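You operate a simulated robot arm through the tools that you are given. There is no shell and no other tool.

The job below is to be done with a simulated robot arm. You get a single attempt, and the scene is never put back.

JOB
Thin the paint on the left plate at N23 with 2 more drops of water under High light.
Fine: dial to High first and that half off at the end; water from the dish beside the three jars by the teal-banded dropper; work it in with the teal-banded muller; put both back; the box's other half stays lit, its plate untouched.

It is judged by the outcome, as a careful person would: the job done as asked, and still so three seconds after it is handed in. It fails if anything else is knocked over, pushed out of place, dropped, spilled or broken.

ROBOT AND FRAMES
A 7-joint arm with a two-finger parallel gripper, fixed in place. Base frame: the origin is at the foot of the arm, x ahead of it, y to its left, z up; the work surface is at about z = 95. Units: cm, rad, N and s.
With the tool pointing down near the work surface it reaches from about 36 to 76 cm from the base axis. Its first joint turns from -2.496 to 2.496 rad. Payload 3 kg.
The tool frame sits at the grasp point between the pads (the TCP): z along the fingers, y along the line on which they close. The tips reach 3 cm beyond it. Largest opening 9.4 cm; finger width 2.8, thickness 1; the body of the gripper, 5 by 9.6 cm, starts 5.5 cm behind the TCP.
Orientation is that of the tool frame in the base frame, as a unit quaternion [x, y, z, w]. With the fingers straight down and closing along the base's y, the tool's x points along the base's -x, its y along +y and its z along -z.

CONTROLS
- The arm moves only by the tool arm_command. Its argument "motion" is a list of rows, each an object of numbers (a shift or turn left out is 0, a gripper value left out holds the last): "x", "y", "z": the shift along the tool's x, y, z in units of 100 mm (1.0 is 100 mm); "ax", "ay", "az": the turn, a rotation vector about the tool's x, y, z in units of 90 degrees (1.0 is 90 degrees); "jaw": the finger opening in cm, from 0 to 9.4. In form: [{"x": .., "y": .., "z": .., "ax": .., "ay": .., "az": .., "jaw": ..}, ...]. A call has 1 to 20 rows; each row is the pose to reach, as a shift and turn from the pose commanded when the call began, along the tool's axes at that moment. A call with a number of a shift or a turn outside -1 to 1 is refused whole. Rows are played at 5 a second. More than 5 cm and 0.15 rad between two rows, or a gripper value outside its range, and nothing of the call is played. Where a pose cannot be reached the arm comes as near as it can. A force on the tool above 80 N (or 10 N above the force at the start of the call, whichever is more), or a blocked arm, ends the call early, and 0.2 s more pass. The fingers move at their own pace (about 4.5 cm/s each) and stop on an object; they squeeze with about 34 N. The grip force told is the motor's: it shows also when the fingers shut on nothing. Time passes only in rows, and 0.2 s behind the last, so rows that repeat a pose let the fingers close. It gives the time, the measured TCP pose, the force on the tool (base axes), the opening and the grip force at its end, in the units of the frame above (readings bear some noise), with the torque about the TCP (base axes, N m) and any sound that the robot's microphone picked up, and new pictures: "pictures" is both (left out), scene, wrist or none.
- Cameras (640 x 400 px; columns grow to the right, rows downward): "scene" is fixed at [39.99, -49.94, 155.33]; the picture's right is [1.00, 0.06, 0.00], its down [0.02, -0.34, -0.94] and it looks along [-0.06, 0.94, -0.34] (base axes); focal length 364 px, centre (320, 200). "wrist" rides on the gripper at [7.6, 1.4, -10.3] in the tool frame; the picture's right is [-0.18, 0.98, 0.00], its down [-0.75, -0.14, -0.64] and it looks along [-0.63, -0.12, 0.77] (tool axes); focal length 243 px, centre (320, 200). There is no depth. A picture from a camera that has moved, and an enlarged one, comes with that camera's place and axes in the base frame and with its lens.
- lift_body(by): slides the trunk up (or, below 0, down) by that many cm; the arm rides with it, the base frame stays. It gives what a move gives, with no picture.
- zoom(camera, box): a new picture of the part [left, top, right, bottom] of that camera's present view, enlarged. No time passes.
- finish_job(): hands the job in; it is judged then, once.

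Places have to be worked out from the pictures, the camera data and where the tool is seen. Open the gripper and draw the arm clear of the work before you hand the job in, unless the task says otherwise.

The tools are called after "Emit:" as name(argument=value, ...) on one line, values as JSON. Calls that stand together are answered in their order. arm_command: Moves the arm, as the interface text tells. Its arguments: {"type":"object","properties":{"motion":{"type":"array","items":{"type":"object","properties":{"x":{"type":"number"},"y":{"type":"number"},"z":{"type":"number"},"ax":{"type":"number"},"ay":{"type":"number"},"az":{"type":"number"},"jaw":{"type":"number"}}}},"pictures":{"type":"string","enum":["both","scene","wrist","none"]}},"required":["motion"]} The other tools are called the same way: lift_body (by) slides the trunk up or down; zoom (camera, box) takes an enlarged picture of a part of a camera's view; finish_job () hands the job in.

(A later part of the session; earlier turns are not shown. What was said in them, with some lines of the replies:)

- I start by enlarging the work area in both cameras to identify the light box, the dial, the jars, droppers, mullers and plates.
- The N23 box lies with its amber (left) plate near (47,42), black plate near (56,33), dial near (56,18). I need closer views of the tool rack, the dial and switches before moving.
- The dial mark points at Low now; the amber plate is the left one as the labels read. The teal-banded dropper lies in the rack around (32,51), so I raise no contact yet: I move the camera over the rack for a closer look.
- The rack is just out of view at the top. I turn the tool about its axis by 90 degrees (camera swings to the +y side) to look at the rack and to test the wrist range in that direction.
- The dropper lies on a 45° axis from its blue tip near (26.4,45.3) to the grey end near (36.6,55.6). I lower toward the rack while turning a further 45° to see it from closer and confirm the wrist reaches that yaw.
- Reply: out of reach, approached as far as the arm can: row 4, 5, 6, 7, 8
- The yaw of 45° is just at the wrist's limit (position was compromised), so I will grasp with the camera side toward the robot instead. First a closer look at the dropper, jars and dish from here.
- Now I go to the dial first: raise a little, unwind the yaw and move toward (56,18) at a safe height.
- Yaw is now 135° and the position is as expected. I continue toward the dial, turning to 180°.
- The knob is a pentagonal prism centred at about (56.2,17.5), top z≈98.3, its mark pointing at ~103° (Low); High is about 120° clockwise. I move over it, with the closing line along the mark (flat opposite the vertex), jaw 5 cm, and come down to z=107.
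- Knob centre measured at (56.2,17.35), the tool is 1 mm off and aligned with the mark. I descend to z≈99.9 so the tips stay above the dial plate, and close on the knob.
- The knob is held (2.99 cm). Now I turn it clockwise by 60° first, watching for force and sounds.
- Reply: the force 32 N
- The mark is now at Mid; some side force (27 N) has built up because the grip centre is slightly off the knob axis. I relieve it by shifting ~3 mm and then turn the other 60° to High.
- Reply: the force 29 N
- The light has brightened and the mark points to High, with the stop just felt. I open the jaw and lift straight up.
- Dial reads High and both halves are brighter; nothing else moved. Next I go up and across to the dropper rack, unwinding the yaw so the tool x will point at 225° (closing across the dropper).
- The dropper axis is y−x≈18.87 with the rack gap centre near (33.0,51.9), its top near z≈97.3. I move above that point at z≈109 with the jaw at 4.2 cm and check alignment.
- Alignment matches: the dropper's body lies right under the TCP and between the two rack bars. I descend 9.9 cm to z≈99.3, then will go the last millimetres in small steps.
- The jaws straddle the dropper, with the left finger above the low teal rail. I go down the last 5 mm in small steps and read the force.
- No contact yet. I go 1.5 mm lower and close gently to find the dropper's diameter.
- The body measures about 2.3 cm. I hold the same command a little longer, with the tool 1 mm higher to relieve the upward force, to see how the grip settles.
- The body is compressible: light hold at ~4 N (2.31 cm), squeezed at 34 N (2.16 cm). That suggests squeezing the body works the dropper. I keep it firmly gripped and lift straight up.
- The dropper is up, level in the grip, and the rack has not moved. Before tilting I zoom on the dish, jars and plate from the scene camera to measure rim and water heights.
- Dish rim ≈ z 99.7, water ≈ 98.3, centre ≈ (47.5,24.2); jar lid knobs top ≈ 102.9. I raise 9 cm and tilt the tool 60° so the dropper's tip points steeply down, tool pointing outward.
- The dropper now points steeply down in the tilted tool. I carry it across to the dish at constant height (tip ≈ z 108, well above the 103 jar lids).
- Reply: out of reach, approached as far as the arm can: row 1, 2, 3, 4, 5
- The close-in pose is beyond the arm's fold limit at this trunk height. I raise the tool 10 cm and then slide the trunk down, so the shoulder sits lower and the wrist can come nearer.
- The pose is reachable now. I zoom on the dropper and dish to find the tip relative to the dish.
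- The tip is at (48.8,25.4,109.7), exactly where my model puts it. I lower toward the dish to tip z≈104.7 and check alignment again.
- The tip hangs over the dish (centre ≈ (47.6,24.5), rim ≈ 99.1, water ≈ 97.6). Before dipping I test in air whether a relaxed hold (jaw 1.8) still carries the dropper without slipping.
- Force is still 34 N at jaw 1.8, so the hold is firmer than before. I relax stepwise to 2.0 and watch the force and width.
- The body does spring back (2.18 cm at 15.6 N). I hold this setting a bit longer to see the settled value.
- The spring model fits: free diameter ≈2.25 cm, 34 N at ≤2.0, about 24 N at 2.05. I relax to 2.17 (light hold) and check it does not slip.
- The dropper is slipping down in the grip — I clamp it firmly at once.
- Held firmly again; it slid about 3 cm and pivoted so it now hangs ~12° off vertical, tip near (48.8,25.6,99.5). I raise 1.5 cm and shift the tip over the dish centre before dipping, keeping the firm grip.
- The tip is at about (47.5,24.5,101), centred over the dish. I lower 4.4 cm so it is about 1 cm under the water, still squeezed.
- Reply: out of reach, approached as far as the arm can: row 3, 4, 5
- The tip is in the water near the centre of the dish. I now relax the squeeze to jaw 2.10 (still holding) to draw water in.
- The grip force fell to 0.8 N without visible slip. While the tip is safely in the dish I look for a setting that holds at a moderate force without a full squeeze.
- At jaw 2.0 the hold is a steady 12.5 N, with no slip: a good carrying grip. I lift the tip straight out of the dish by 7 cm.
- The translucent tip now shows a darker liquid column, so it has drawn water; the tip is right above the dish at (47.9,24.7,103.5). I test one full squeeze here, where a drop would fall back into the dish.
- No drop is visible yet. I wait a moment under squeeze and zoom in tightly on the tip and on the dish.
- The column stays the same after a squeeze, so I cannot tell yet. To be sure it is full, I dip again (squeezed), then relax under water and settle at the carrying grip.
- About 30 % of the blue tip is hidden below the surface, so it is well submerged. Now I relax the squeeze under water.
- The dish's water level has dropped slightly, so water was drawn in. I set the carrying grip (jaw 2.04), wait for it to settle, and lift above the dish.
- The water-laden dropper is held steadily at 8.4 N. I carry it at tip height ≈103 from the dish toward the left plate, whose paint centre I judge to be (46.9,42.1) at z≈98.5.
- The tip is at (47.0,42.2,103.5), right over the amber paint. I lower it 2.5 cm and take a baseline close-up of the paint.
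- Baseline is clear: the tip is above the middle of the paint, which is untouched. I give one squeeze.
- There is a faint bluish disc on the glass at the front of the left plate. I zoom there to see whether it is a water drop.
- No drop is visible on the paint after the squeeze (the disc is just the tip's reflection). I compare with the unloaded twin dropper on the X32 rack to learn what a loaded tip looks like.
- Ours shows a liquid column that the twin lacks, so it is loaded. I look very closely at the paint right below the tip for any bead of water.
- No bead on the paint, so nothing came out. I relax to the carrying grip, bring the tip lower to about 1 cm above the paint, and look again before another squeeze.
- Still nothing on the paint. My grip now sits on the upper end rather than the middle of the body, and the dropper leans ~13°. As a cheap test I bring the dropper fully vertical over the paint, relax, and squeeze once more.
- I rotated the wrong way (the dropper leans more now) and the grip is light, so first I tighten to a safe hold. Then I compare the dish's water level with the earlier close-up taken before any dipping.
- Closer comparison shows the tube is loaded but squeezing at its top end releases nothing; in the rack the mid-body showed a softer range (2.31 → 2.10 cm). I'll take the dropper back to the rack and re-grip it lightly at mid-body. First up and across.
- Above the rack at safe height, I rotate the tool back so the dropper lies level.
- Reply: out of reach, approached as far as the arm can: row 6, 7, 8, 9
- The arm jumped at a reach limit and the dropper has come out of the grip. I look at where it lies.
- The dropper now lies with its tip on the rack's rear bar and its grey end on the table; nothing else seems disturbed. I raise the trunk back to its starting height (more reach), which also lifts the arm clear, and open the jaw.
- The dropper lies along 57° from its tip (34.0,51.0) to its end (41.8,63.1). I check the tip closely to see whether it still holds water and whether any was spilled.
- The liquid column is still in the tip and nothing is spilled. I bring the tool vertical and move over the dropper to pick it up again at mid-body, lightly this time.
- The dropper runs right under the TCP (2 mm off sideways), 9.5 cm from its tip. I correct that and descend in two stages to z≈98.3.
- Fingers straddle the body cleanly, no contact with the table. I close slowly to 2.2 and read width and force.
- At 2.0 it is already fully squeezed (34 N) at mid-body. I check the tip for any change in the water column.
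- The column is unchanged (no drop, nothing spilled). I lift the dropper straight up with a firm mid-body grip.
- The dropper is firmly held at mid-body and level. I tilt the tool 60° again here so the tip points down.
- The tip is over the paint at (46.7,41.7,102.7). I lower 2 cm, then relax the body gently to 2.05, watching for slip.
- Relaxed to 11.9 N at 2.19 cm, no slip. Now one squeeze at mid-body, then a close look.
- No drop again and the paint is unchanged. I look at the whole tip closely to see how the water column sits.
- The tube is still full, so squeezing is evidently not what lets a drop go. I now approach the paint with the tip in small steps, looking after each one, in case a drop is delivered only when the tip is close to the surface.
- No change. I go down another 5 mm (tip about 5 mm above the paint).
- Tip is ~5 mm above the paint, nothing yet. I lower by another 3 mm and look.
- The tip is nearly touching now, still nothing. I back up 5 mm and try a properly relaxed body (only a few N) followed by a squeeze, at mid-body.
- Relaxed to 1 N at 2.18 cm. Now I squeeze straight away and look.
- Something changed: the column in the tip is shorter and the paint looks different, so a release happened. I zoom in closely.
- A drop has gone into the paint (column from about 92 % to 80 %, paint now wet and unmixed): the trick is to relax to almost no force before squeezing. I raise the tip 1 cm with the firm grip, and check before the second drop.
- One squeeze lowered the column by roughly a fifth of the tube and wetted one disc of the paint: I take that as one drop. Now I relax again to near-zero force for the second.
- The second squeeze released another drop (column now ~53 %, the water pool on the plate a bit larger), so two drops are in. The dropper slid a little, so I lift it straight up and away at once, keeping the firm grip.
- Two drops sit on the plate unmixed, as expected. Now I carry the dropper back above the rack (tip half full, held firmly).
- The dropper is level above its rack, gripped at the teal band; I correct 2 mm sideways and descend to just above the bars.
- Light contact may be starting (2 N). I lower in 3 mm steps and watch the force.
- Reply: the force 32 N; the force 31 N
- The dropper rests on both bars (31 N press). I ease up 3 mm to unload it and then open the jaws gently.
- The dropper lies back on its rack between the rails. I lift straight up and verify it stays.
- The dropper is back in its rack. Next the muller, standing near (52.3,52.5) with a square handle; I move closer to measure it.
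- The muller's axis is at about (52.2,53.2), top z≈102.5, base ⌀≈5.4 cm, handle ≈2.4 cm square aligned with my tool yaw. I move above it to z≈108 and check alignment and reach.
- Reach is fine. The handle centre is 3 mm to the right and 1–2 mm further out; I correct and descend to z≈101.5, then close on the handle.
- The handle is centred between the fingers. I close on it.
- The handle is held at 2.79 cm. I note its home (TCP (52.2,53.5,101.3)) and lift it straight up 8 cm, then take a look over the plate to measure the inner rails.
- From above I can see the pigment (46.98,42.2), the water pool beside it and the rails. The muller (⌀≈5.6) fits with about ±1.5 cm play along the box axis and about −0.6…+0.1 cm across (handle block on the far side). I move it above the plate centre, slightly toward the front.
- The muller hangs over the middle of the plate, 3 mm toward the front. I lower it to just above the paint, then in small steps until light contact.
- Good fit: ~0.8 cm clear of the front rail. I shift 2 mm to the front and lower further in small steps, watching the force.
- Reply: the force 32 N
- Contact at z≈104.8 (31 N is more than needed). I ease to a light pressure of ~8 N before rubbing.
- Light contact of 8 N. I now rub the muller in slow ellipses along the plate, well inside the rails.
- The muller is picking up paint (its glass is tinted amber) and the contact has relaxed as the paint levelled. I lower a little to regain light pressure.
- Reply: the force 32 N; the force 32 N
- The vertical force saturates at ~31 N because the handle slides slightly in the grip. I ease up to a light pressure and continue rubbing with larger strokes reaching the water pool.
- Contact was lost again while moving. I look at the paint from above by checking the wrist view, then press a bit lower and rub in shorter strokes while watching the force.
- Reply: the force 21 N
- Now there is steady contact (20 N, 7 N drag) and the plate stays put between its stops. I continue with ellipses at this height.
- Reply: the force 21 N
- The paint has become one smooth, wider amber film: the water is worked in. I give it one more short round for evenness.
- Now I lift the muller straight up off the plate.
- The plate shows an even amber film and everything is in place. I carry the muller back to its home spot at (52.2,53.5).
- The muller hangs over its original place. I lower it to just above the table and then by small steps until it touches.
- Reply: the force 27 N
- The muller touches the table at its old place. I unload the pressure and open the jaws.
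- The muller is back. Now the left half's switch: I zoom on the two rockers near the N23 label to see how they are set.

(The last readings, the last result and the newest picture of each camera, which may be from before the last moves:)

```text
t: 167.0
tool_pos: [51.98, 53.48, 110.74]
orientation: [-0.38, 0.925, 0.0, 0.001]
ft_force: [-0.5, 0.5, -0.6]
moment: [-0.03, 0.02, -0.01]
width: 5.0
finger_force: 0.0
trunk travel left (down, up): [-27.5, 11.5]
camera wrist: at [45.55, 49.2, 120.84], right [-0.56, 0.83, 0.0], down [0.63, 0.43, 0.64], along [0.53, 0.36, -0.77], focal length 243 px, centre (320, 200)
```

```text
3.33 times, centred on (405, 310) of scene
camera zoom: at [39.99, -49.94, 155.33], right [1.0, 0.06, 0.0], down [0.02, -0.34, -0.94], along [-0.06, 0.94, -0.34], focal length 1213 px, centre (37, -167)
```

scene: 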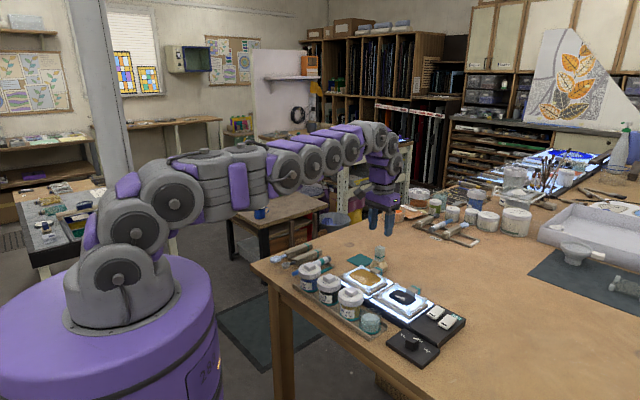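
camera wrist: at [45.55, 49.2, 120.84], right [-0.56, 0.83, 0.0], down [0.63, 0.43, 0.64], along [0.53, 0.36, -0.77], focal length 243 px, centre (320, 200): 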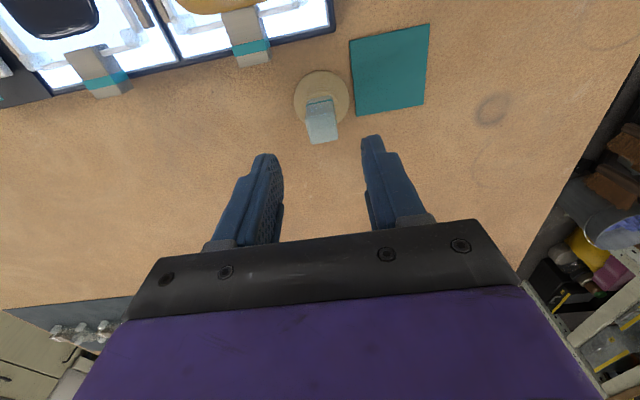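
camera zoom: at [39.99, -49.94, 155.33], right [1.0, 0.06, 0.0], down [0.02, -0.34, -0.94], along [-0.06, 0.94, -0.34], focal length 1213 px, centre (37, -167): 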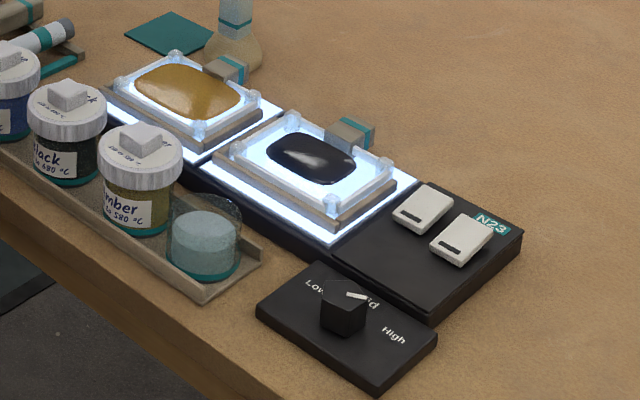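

Both rockers are set alike, with their bar marks at the front. I move over there for a closer look at which end is up.

Emit:
arm_command(motion=[{"x": 0.1, "y": -0.22, "z": -0.1, "jaw": 3}, {"x": 0.2, "y": -0.45, "z": -0.1, "jaw": 2}, {"x": 0.3, "y": -0.66, "z": -0.1, "jaw": 1}, {"x": 0.389, "y": -0.86, "z": -0.1, "jaw": 0.0}], pictures="none")

Emit:
arm_command(motion=[{"x": 0.1, "y": -0.22, "jaw": 0.0}, {"x": 0.2, "y": -0.45, "jaw": 0.0}, {"x": 0.3, "y": -0.66, "jaw": 0.0}, {"x": 0.389, "y": -0.86, "jaw": 0.0}], pictures="none")

Emit:
arm_command(motion=[{"x": 0.1, "y": -0.22, "jaw": 0.0}, {"x": 0.2, "y": -0.45, "jaw": 0.0}, {"x": 0.3, "y": -0.66, "jaw": 0.0}, {"x": 0.389, "y": -0.86, "jaw": 0.0}, {"x": 0.389, "y": -0.86, "jaw": 0.0}], pictures="wrist")

```text
t: 168.0
tool_pos: [55.35, 44.69, 111.79]
orientation: [-0.382, 0.924, 0.001, 0.001]
ft_force: [-0.7, 0.5, -0.6]
moment: [0.02, 0.0, 0.01]
width: 0.0
finger_force: 20.9
trunk travel left (down, up): [-27.5, 11.5]
```

```text
t: 169.0
tool_pos: [58.49, 35.78, 111.74]
orientation: [-0.382, 0.924, 0.0, 0.001]
ft_force: [-0.6, -1.4, -0.8]
moment: [0.0, 0.04, -0.02]
width: 0.0
finger_force: 33.9
trunk travel left (down, up): [-27.5, 11.5]
```

```text
t: 170.2
tool_pos: [61.9, 27.11, 111.86]
orientation: [-0.382, 0.924, 0.0, 0.0]
ft_force: [0.1, 0.0, 0.1]
moment: [0.0, 0.02, -0.03]
width: 0.01
finger_force: 33.3
trunk travel left (down, up): [-27.5, 11.5]
camera wrist: at [55.37, 22.72, 122.03], right [-0.56, 0.83, 0.0], down [0.63, 0.43, 0.64], along [0.53, 0.36, -0.77], focal length 243 px, centre (320, 200)
```

wrist: 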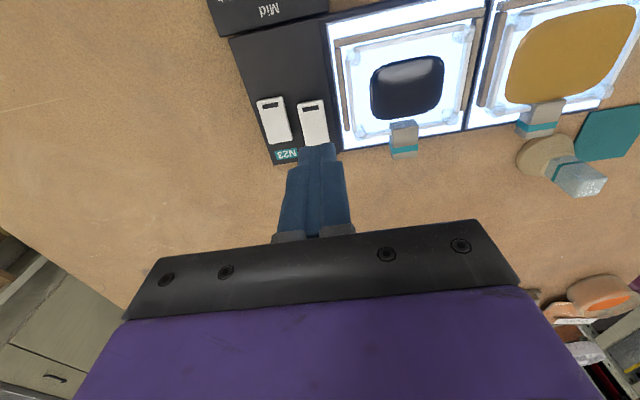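

Emit:
zoom(camera="wrist", box=[230, 60, 350, 180])

Emit:
zoom(camera="scene", box=[420, 295, 460, 330])

```text
3.33 times, centred on (290, 120) of wrist
camera zoom: at [55.37, 22.72, 122.03], right [-0.56, 0.83, 0.0], down [0.63, 0.43, 0.64], along [0.53, 0.36, -0.77], focal length 809 px, centre (420, 467)
```

zoom: 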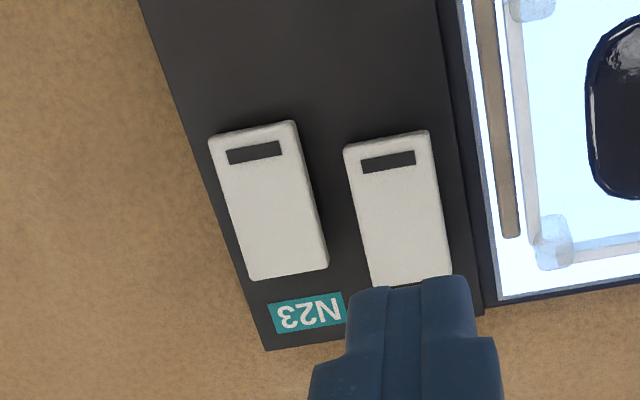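

```text
11.43 times, centred on (440, 312) of scene
camera zoom: at [39.99, -49.94, 155.33], right [1.0, 0.06, 0.0], down [0.02, -0.34, -0.94], along [-0.06, 0.94, -0.34], focal length 4157 px, centre (-1051, -1086)
```

zoom: 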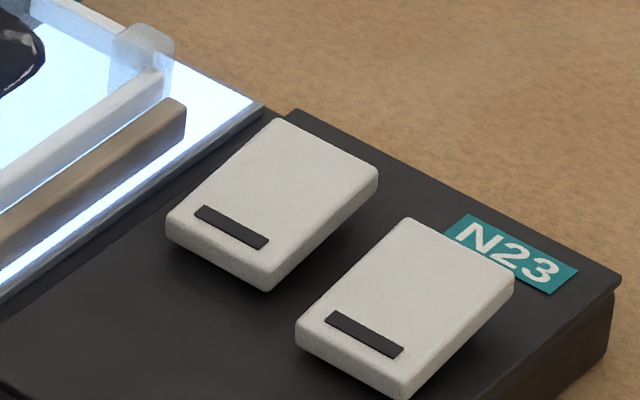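

Triangulating both rockers: their bar-marked front ends are down (on) and the back ends up, so the left half goes off by pressing the back end of the left rocker, near (65.1,28.9). I bring the closed fingertips just above that point.

Emit:
arm_command(motion=[{"x": -0.12, "y": -0.035, "z": 0.2, "jaw": 0}, {"x": -0.24, "y": -0.07, "z": 0.4, "jaw": 0}, {"x": -0.353, "y": -0.105, "z": 0.6, "jaw": 0}, {"x": -0.353, "y": -0.105, "z": 0.8, "jaw": 0}, {"x": -0.353, "y": -0.105, "z": 0.88, "jaw": 0}, {"x": -0.353, "y": -0.105, "z": 0.88, "jaw": 0}], pictures="wrist")

Emit:
zoom(camera="wrist", box=[220, 40, 420, 200])

Emit:
zoom(camera="scene", box=[410, 280, 470, 335])

```text
t: 171.6
tool_pos: [65.42, 28.87, 103.09]
orientation: [-0.382, 0.924, 0.0, 0.0]
ft_force: [-0.5, 1.1, 0.8]
moment: [-0.01, -0.01, 0.02]
width: 0.03
finger_force: 32.5
trunk travel left (down, up): [-27.5, 11.5]
camera wrist: at [58.86, 24.44, 113.16], right [-0.56, 0.83, 0.0], down [0.63, 0.43, 0.64], along [0.53, 0.36, -0.77], focal length 243 px, centre (320, 200)
```

wrist: 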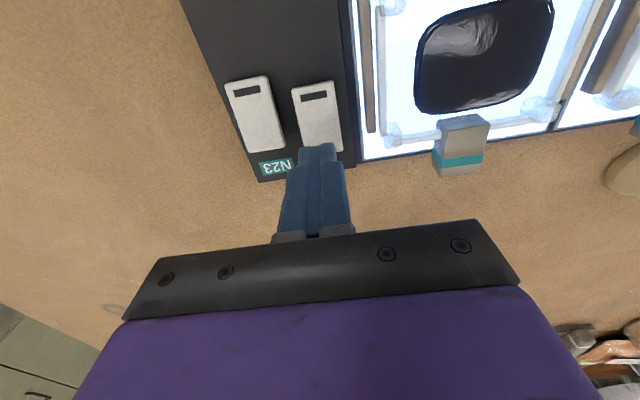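

```text
2.50 times, centred on (320, 120) of wrist
camera zoom: at [58.86, 24.44, 113.16], right [-0.56, 0.83, 0.0], down [0.63, 0.43, 0.64], along [0.53, 0.36, -0.77], focal length 606 px, centre (320, 400)
```

zoom: 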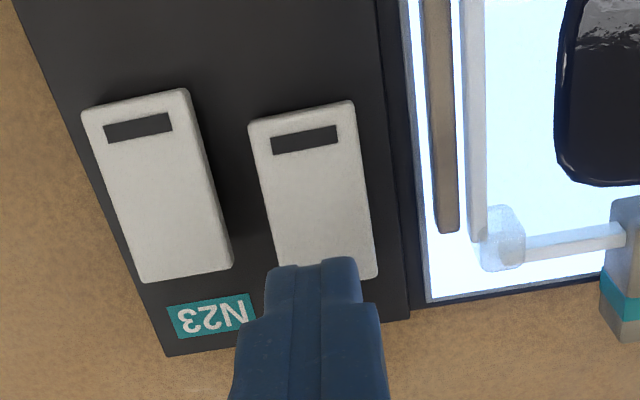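

```text
7.27 times, centred on (440, 308) of scene
camera zoom: at [39.99, -49.94, 155.33], right [1.0, 0.06, 0.0], down [0.02, -0.34, -0.94], along [-0.06, 0.94, -0.34], focal length 2646 px, centre (-553, -582)
```

zoom: 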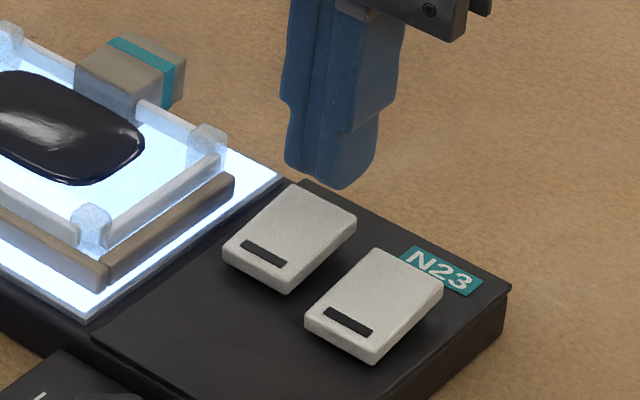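

The fingertips are above the back part of the left rocker (0.5 cm from its back edge). I shift 3 mm forward and press down in small steps.

Emit:
arm_command(motion=[{"x": 0.03, "y": 0.015, "z": 0.06, "jaw": 0}, {"x": 0.03, "y": 0.015, "z": 0.12, "jaw": 0}, {"x": 0.03, "y": 0.015, "z": 0.16, "jaw": 0}, {"x": 0.03, "y": 0.015, "z": 0.18, "jaw": 0}, {"x": 0.03, "y": 0.015, "z": 0.18, "jaw": 0}], pictures="none")

Emit:
arm_command(motion=[{"z": 0.02, "jaw": 0}, {"z": 0.035, "jaw": 0}, {"z": 0.035, "jaw": 0}], pictures="none")

Emit:
zoom(camera="scene", box=[330, 250, 480, 370])

```text
t: 172.8
tool_pos: [64.86, 28.75, 101.42]
orientation: [-0.382, 0.924, 0.0, 0.002]
ft_force: [1.5, -0.3, 14.8]
moment: [-0.12, 0.09, 0.11]
width: 0.01
finger_force: 32.9
trunk travel left (down, up): [-27.5, 11.5]
```

```text
t: 173.6
tool_pos: [64.89, 28.81, 101.29]
orientation: [-0.382, 0.924, 0.001, 0.006]
ft_force: [15.8, 4.1, 52.8]
moment: [-0.25, 0.03, 0.01]
width: 0.01
finger_force: 32.5
trunk travel left (down, up): [-27.5, 11.5]
```

```text
3.33 times, centred on (405, 310) of scene
camera zoom: at [39.99, -49.94, 155.33], right [1.0, 0.06, 0.0], down [0.02, -0.34, -0.94], along [-0.06, 0.94, -0.34], focal length 1213 px, centre (37, -167)
```

zoom: 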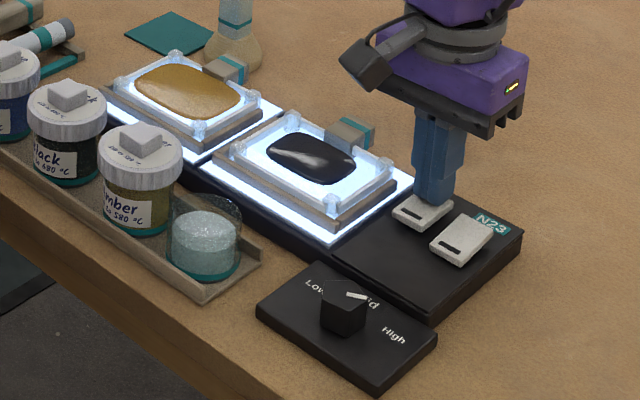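

The back end does not give at 50 N, so I stop and back off to compare the two rockers again.

Emit:
arm_command(motion=[{"z": -0.05, "jaw": 0}, {"z": -0.2, "jaw": 0}, {"z": -0.5, "jaw": 0}, {"z": -0.9, "jaw": 0}], pictures="none")

Emit:
zoom(camera="scene", box=[422, 296, 462, 331])

Emit:
zoom(camera="wrist", box=[230, 60, 350, 180])

```text
t: 174.6
tool_pos: [64.83, 28.4, 109.92]
orientation: [-0.382, 0.924, 0.0, 0.001]
ft_force: [-0.3, 0.5, -0.2]
moment: [0.0, -0.02, -0.03]
width: 0.0
finger_force: 33.0
trunk travel left (down, up): [-27.5, 11.5]
```

```text
11.43 times, centred on (442, 314) of scene
camera zoom: at [39.99, -49.94, 155.33], right [1.0, 0.06, 0.0], down [0.02, -0.34, -0.94], along [-0.06, 0.94, -0.34], focal length 4157 px, centre (-1074, -1097)
```

zoom: 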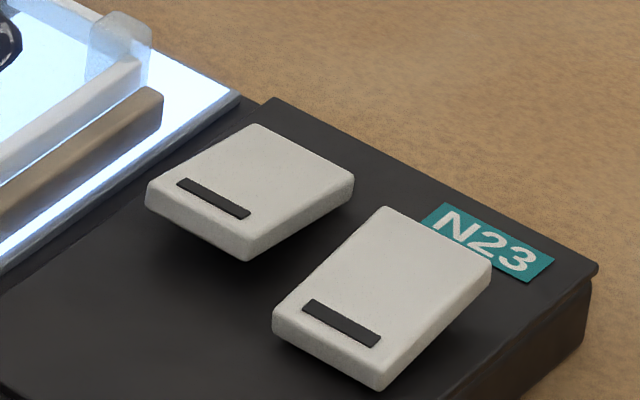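

```text
3.33 times, centred on (290, 120) of wrist
camera zoom: at [58.27, 24.03, 120.11], right [-0.56, 0.83, 0.0], down [0.63, 0.43, 0.64], along [0.53, 0.36, -0.77], focal length 809 px, centre (420, 467)
```

zoom: 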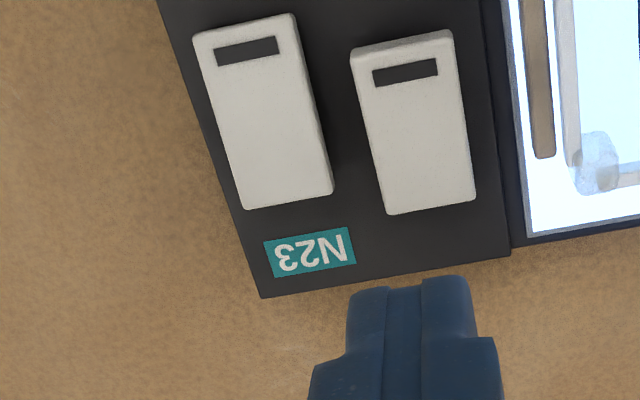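

The left rocker has in fact flipped (front end now up, unlike the right one). I check which half of the box went dark.

Emit:
zoom(camera="scene", box=[330, 250, 480, 370])

Emit:
arm_command(motion=[{"z": -0.2, "jaw": 0}, {"z": -0.4, "jaw": 0}], pictures="both")

```text
3.33 times, centred on (405, 310) of scene
camera zoom: at [39.99, -49.94, 155.33], right [1.0, 0.06, 0.0], down [0.02, -0.34, -0.94], along [-0.06, 0.94, -0.34], focal length 1213 px, centre (37, -167)
```

zoom: 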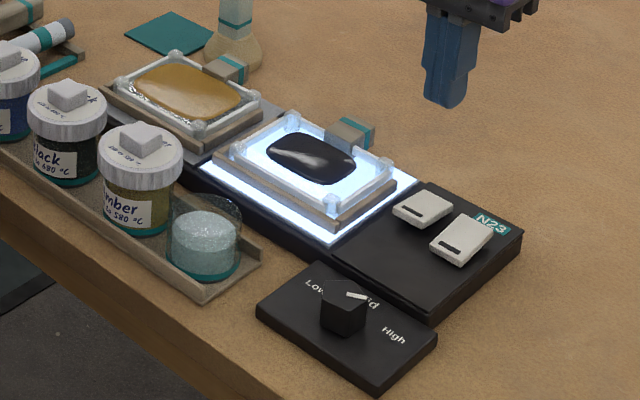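

```text
t: 175.2
tool_pos: [64.91, 28.69, 113.88]
orientation: [-0.382, 0.924, 0.0, 0.001]
ft_force: [-0.3, 0.3, -0.5]
moment: [0.01, 0.0, -0.02]
width: 0.0
finger_force: 32.9
trunk travel left (down, up): [-27.5, 11.5]
camera wrist: at [58.37, 24.3, 124.0], right [-0.56, 0.83, 0.0], down [0.63, 0.43, 0.64], along [0.53, 0.36, -0.77], focal length 243 px, centre (320, 200)
```

scene: 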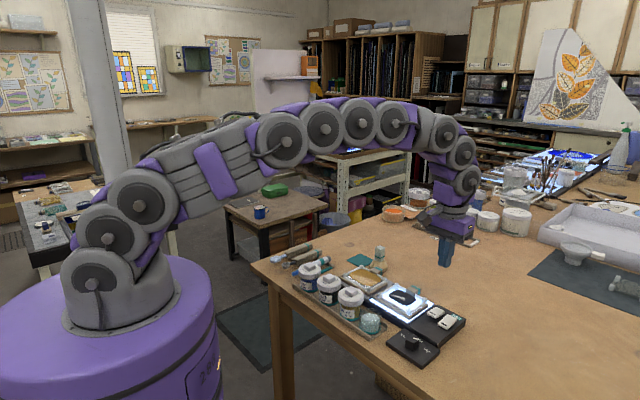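
wrist: 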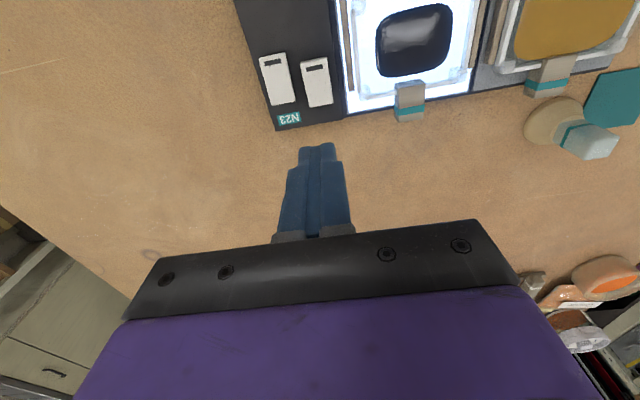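

The left half is off and the right half is still lit. I compare the dial plate, jars, dish and rack with the first pictures for any displacement before finishing.

Emit:
zoom(camera="scene", box=[376, 295, 476, 370])

Emit:
zoom(camera="scene", box=[250, 230, 480, 374])

Emit:
zoom(camera="scene", box=[262, 235, 342, 285])

```text
5.33 times, centred on (426, 332) of scene
camera zoom: at [39.99, -49.94, 155.33], right [1.0, 0.06, 0.0], down [0.02, -0.34, -0.94], along [-0.06, 0.94, -0.34], focal length 1940 px, centre (-245, -507)
```

zoom: 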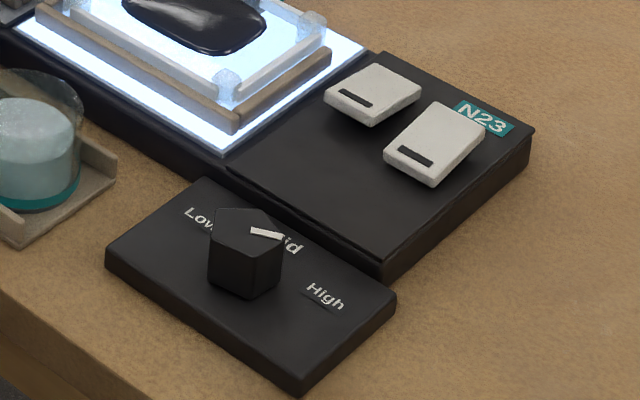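

```text
2.78 times, centred on (365, 302) of scene
camera zoom: at [39.99, -49.94, 155.33], right [1.0, 0.06, 0.0], down [0.02, -0.34, -0.94], along [-0.06, 0.94, -0.34], focal length 1010 px, centre (195, -83)
```

zoom: 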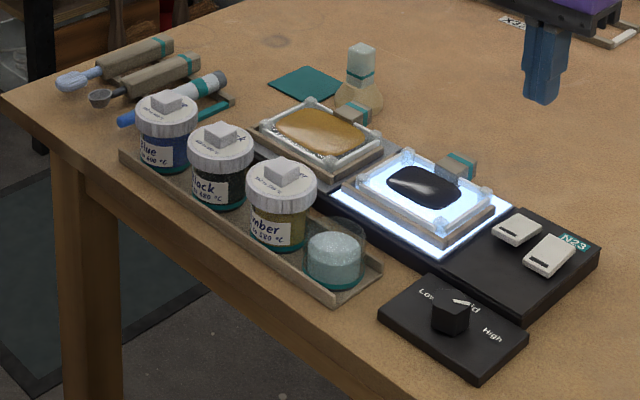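

```text
8.00 times, centred on (302, 260) of scene
camera zoom: at [39.99, -49.94, 155.33], right [1.0, 0.06, 0.0], down [0.02, -0.34, -0.94], along [-0.06, 0.94, -0.34], focal length 2910 px, centre (464, -280)
```

zoom: 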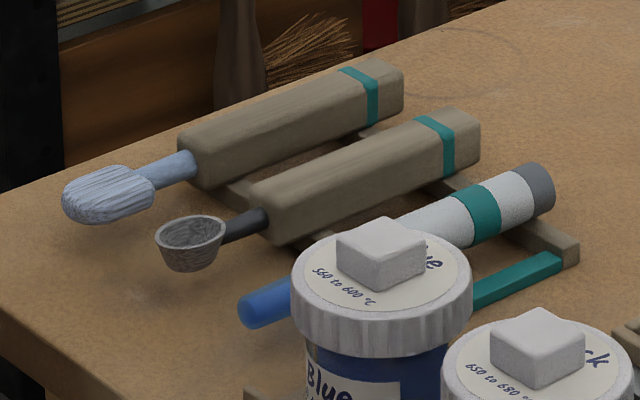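

Everything else is where it was. I open the gripper and draw the arm up and back, clear of the work.

Emit:
arm_command(motion=[{"z": -0.25, "jaw": 2}, {"x": 0.1, "y": 0.15, "z": -0.5, "jaw": 5}, {"x": 0.2, "y": 0.35, "z": -0.75, "jaw": 9}, {"x": 0.3, "y": 0.6, "z": -0.9, "jaw": 9.4}, {"x": 0.35, "y": 0.78, "z": -0.95, "jaw": 9.4}, {"x": 0.35, "y": 0.78, "z": -0.95, "jaw": 9.4}], pictures="none")

Emit:
arm_command(motion=[{"x": 0.1, "y": 0.1, "z": -0.2, "jaw": 9.4}, {"x": 0.25, "y": 0.2, "z": -0.4, "jaw": 9.4}, {"x": 0.4, "y": 0.3, "z": -0.6, "jaw": 9.4}, {"x": 0.5, "y": 0.4, "z": -0.8, "jaw": 9.4}, {"x": 0.5, "y": 0.4, "z": -0.8, "jaw": 9.4}], pictures="both")

```text
t: 176.6
tool_pos: [56.9, 31.72, 123.34]
orientation: [-0.382, 0.924, -0.001, 0.0]
ft_force: [0.0, -0.1, -0.4]
moment: [0.0, 0.0, 0.04]
width: 9.42
finger_force: 0.0
trunk travel left (down, up): [-27.5, 11.5]
```

```text
t: 177.8
tool_pos: [50.63, 30.89, 131.41]
orientation: [-0.381, 0.924, 0.0, 0.001]
ft_force: [0.2, -0.7, 0.5]
moment: [-0.06, -0.02, 0.0]
width: 9.43
finger_force: 0.1
trunk travel left (down, up): [-27.5, 11.5]
camera wrist: at [44.19, 26.63, 141.58], right [-0.56, 0.83, 0.0], down [0.63, 0.43, 0.64], along [0.53, 0.36, -0.77], focal length 243 px, centre (320, 200)
```

scene: 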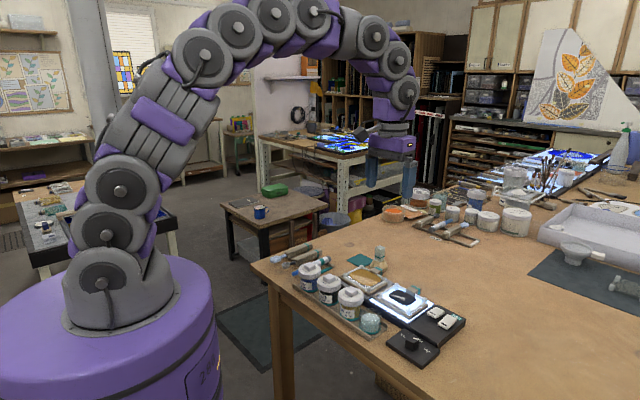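
wrist: 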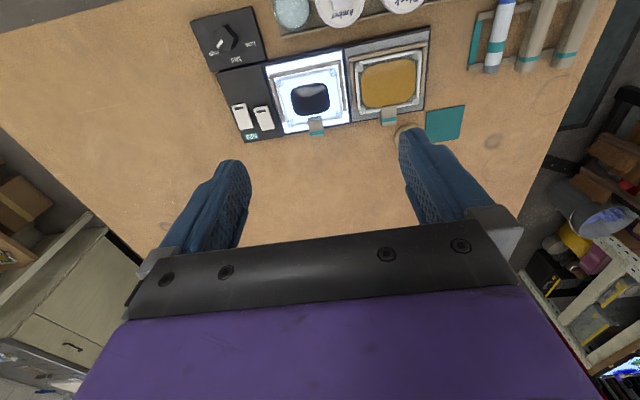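

The dial is at High, the left plate's paint is smooth with two drops worked in, the left half is off and the right half is lit. The dropper and muller are back and the arm is clear with open jaws, so I hand the job in.

Emit:
finish_job()

```text
The job is handed in.
```

I thinned the paint on N23's left plate with two drops of water under High light and handed the job in. However, I dropped the dropper once along the way.

- **Light:** I turned the dial from Low to High first. At the end I switched the left half off. The right half is still lit and its plate was not touched.
- **Water:** I filled the teal-banded dropper from the dish beside the jars. I took each effective squeeze as one drop, because the water column in the tip fell by about a fifth each time. Earlier squeezes over the plate, while I was working out how it releases, left no visible water.
- **Mixing:** I rubbed the drops in with the teal-banded muller until the paint was one smooth amber film.
- **Put back:** The dropper is in its rack, about 0.7 cm nearer the robot than before and still roughly half full. The muller is back in its original spot, with paint on its base.

**The drop:** While I was repositioning, the arm hit a reach limit and jerked, and the dropper fell from the grip near the rack. I saw no spill, nothing broken and nothing else moved. I picked it up and carried on, but by the job's rules it may still count against the result. Before that it had also slid about 3 cm in the grip over the dish, where I caught it.

I compared the dial plate, jars, dish and rack with the first pictures, and they looked unmoved.
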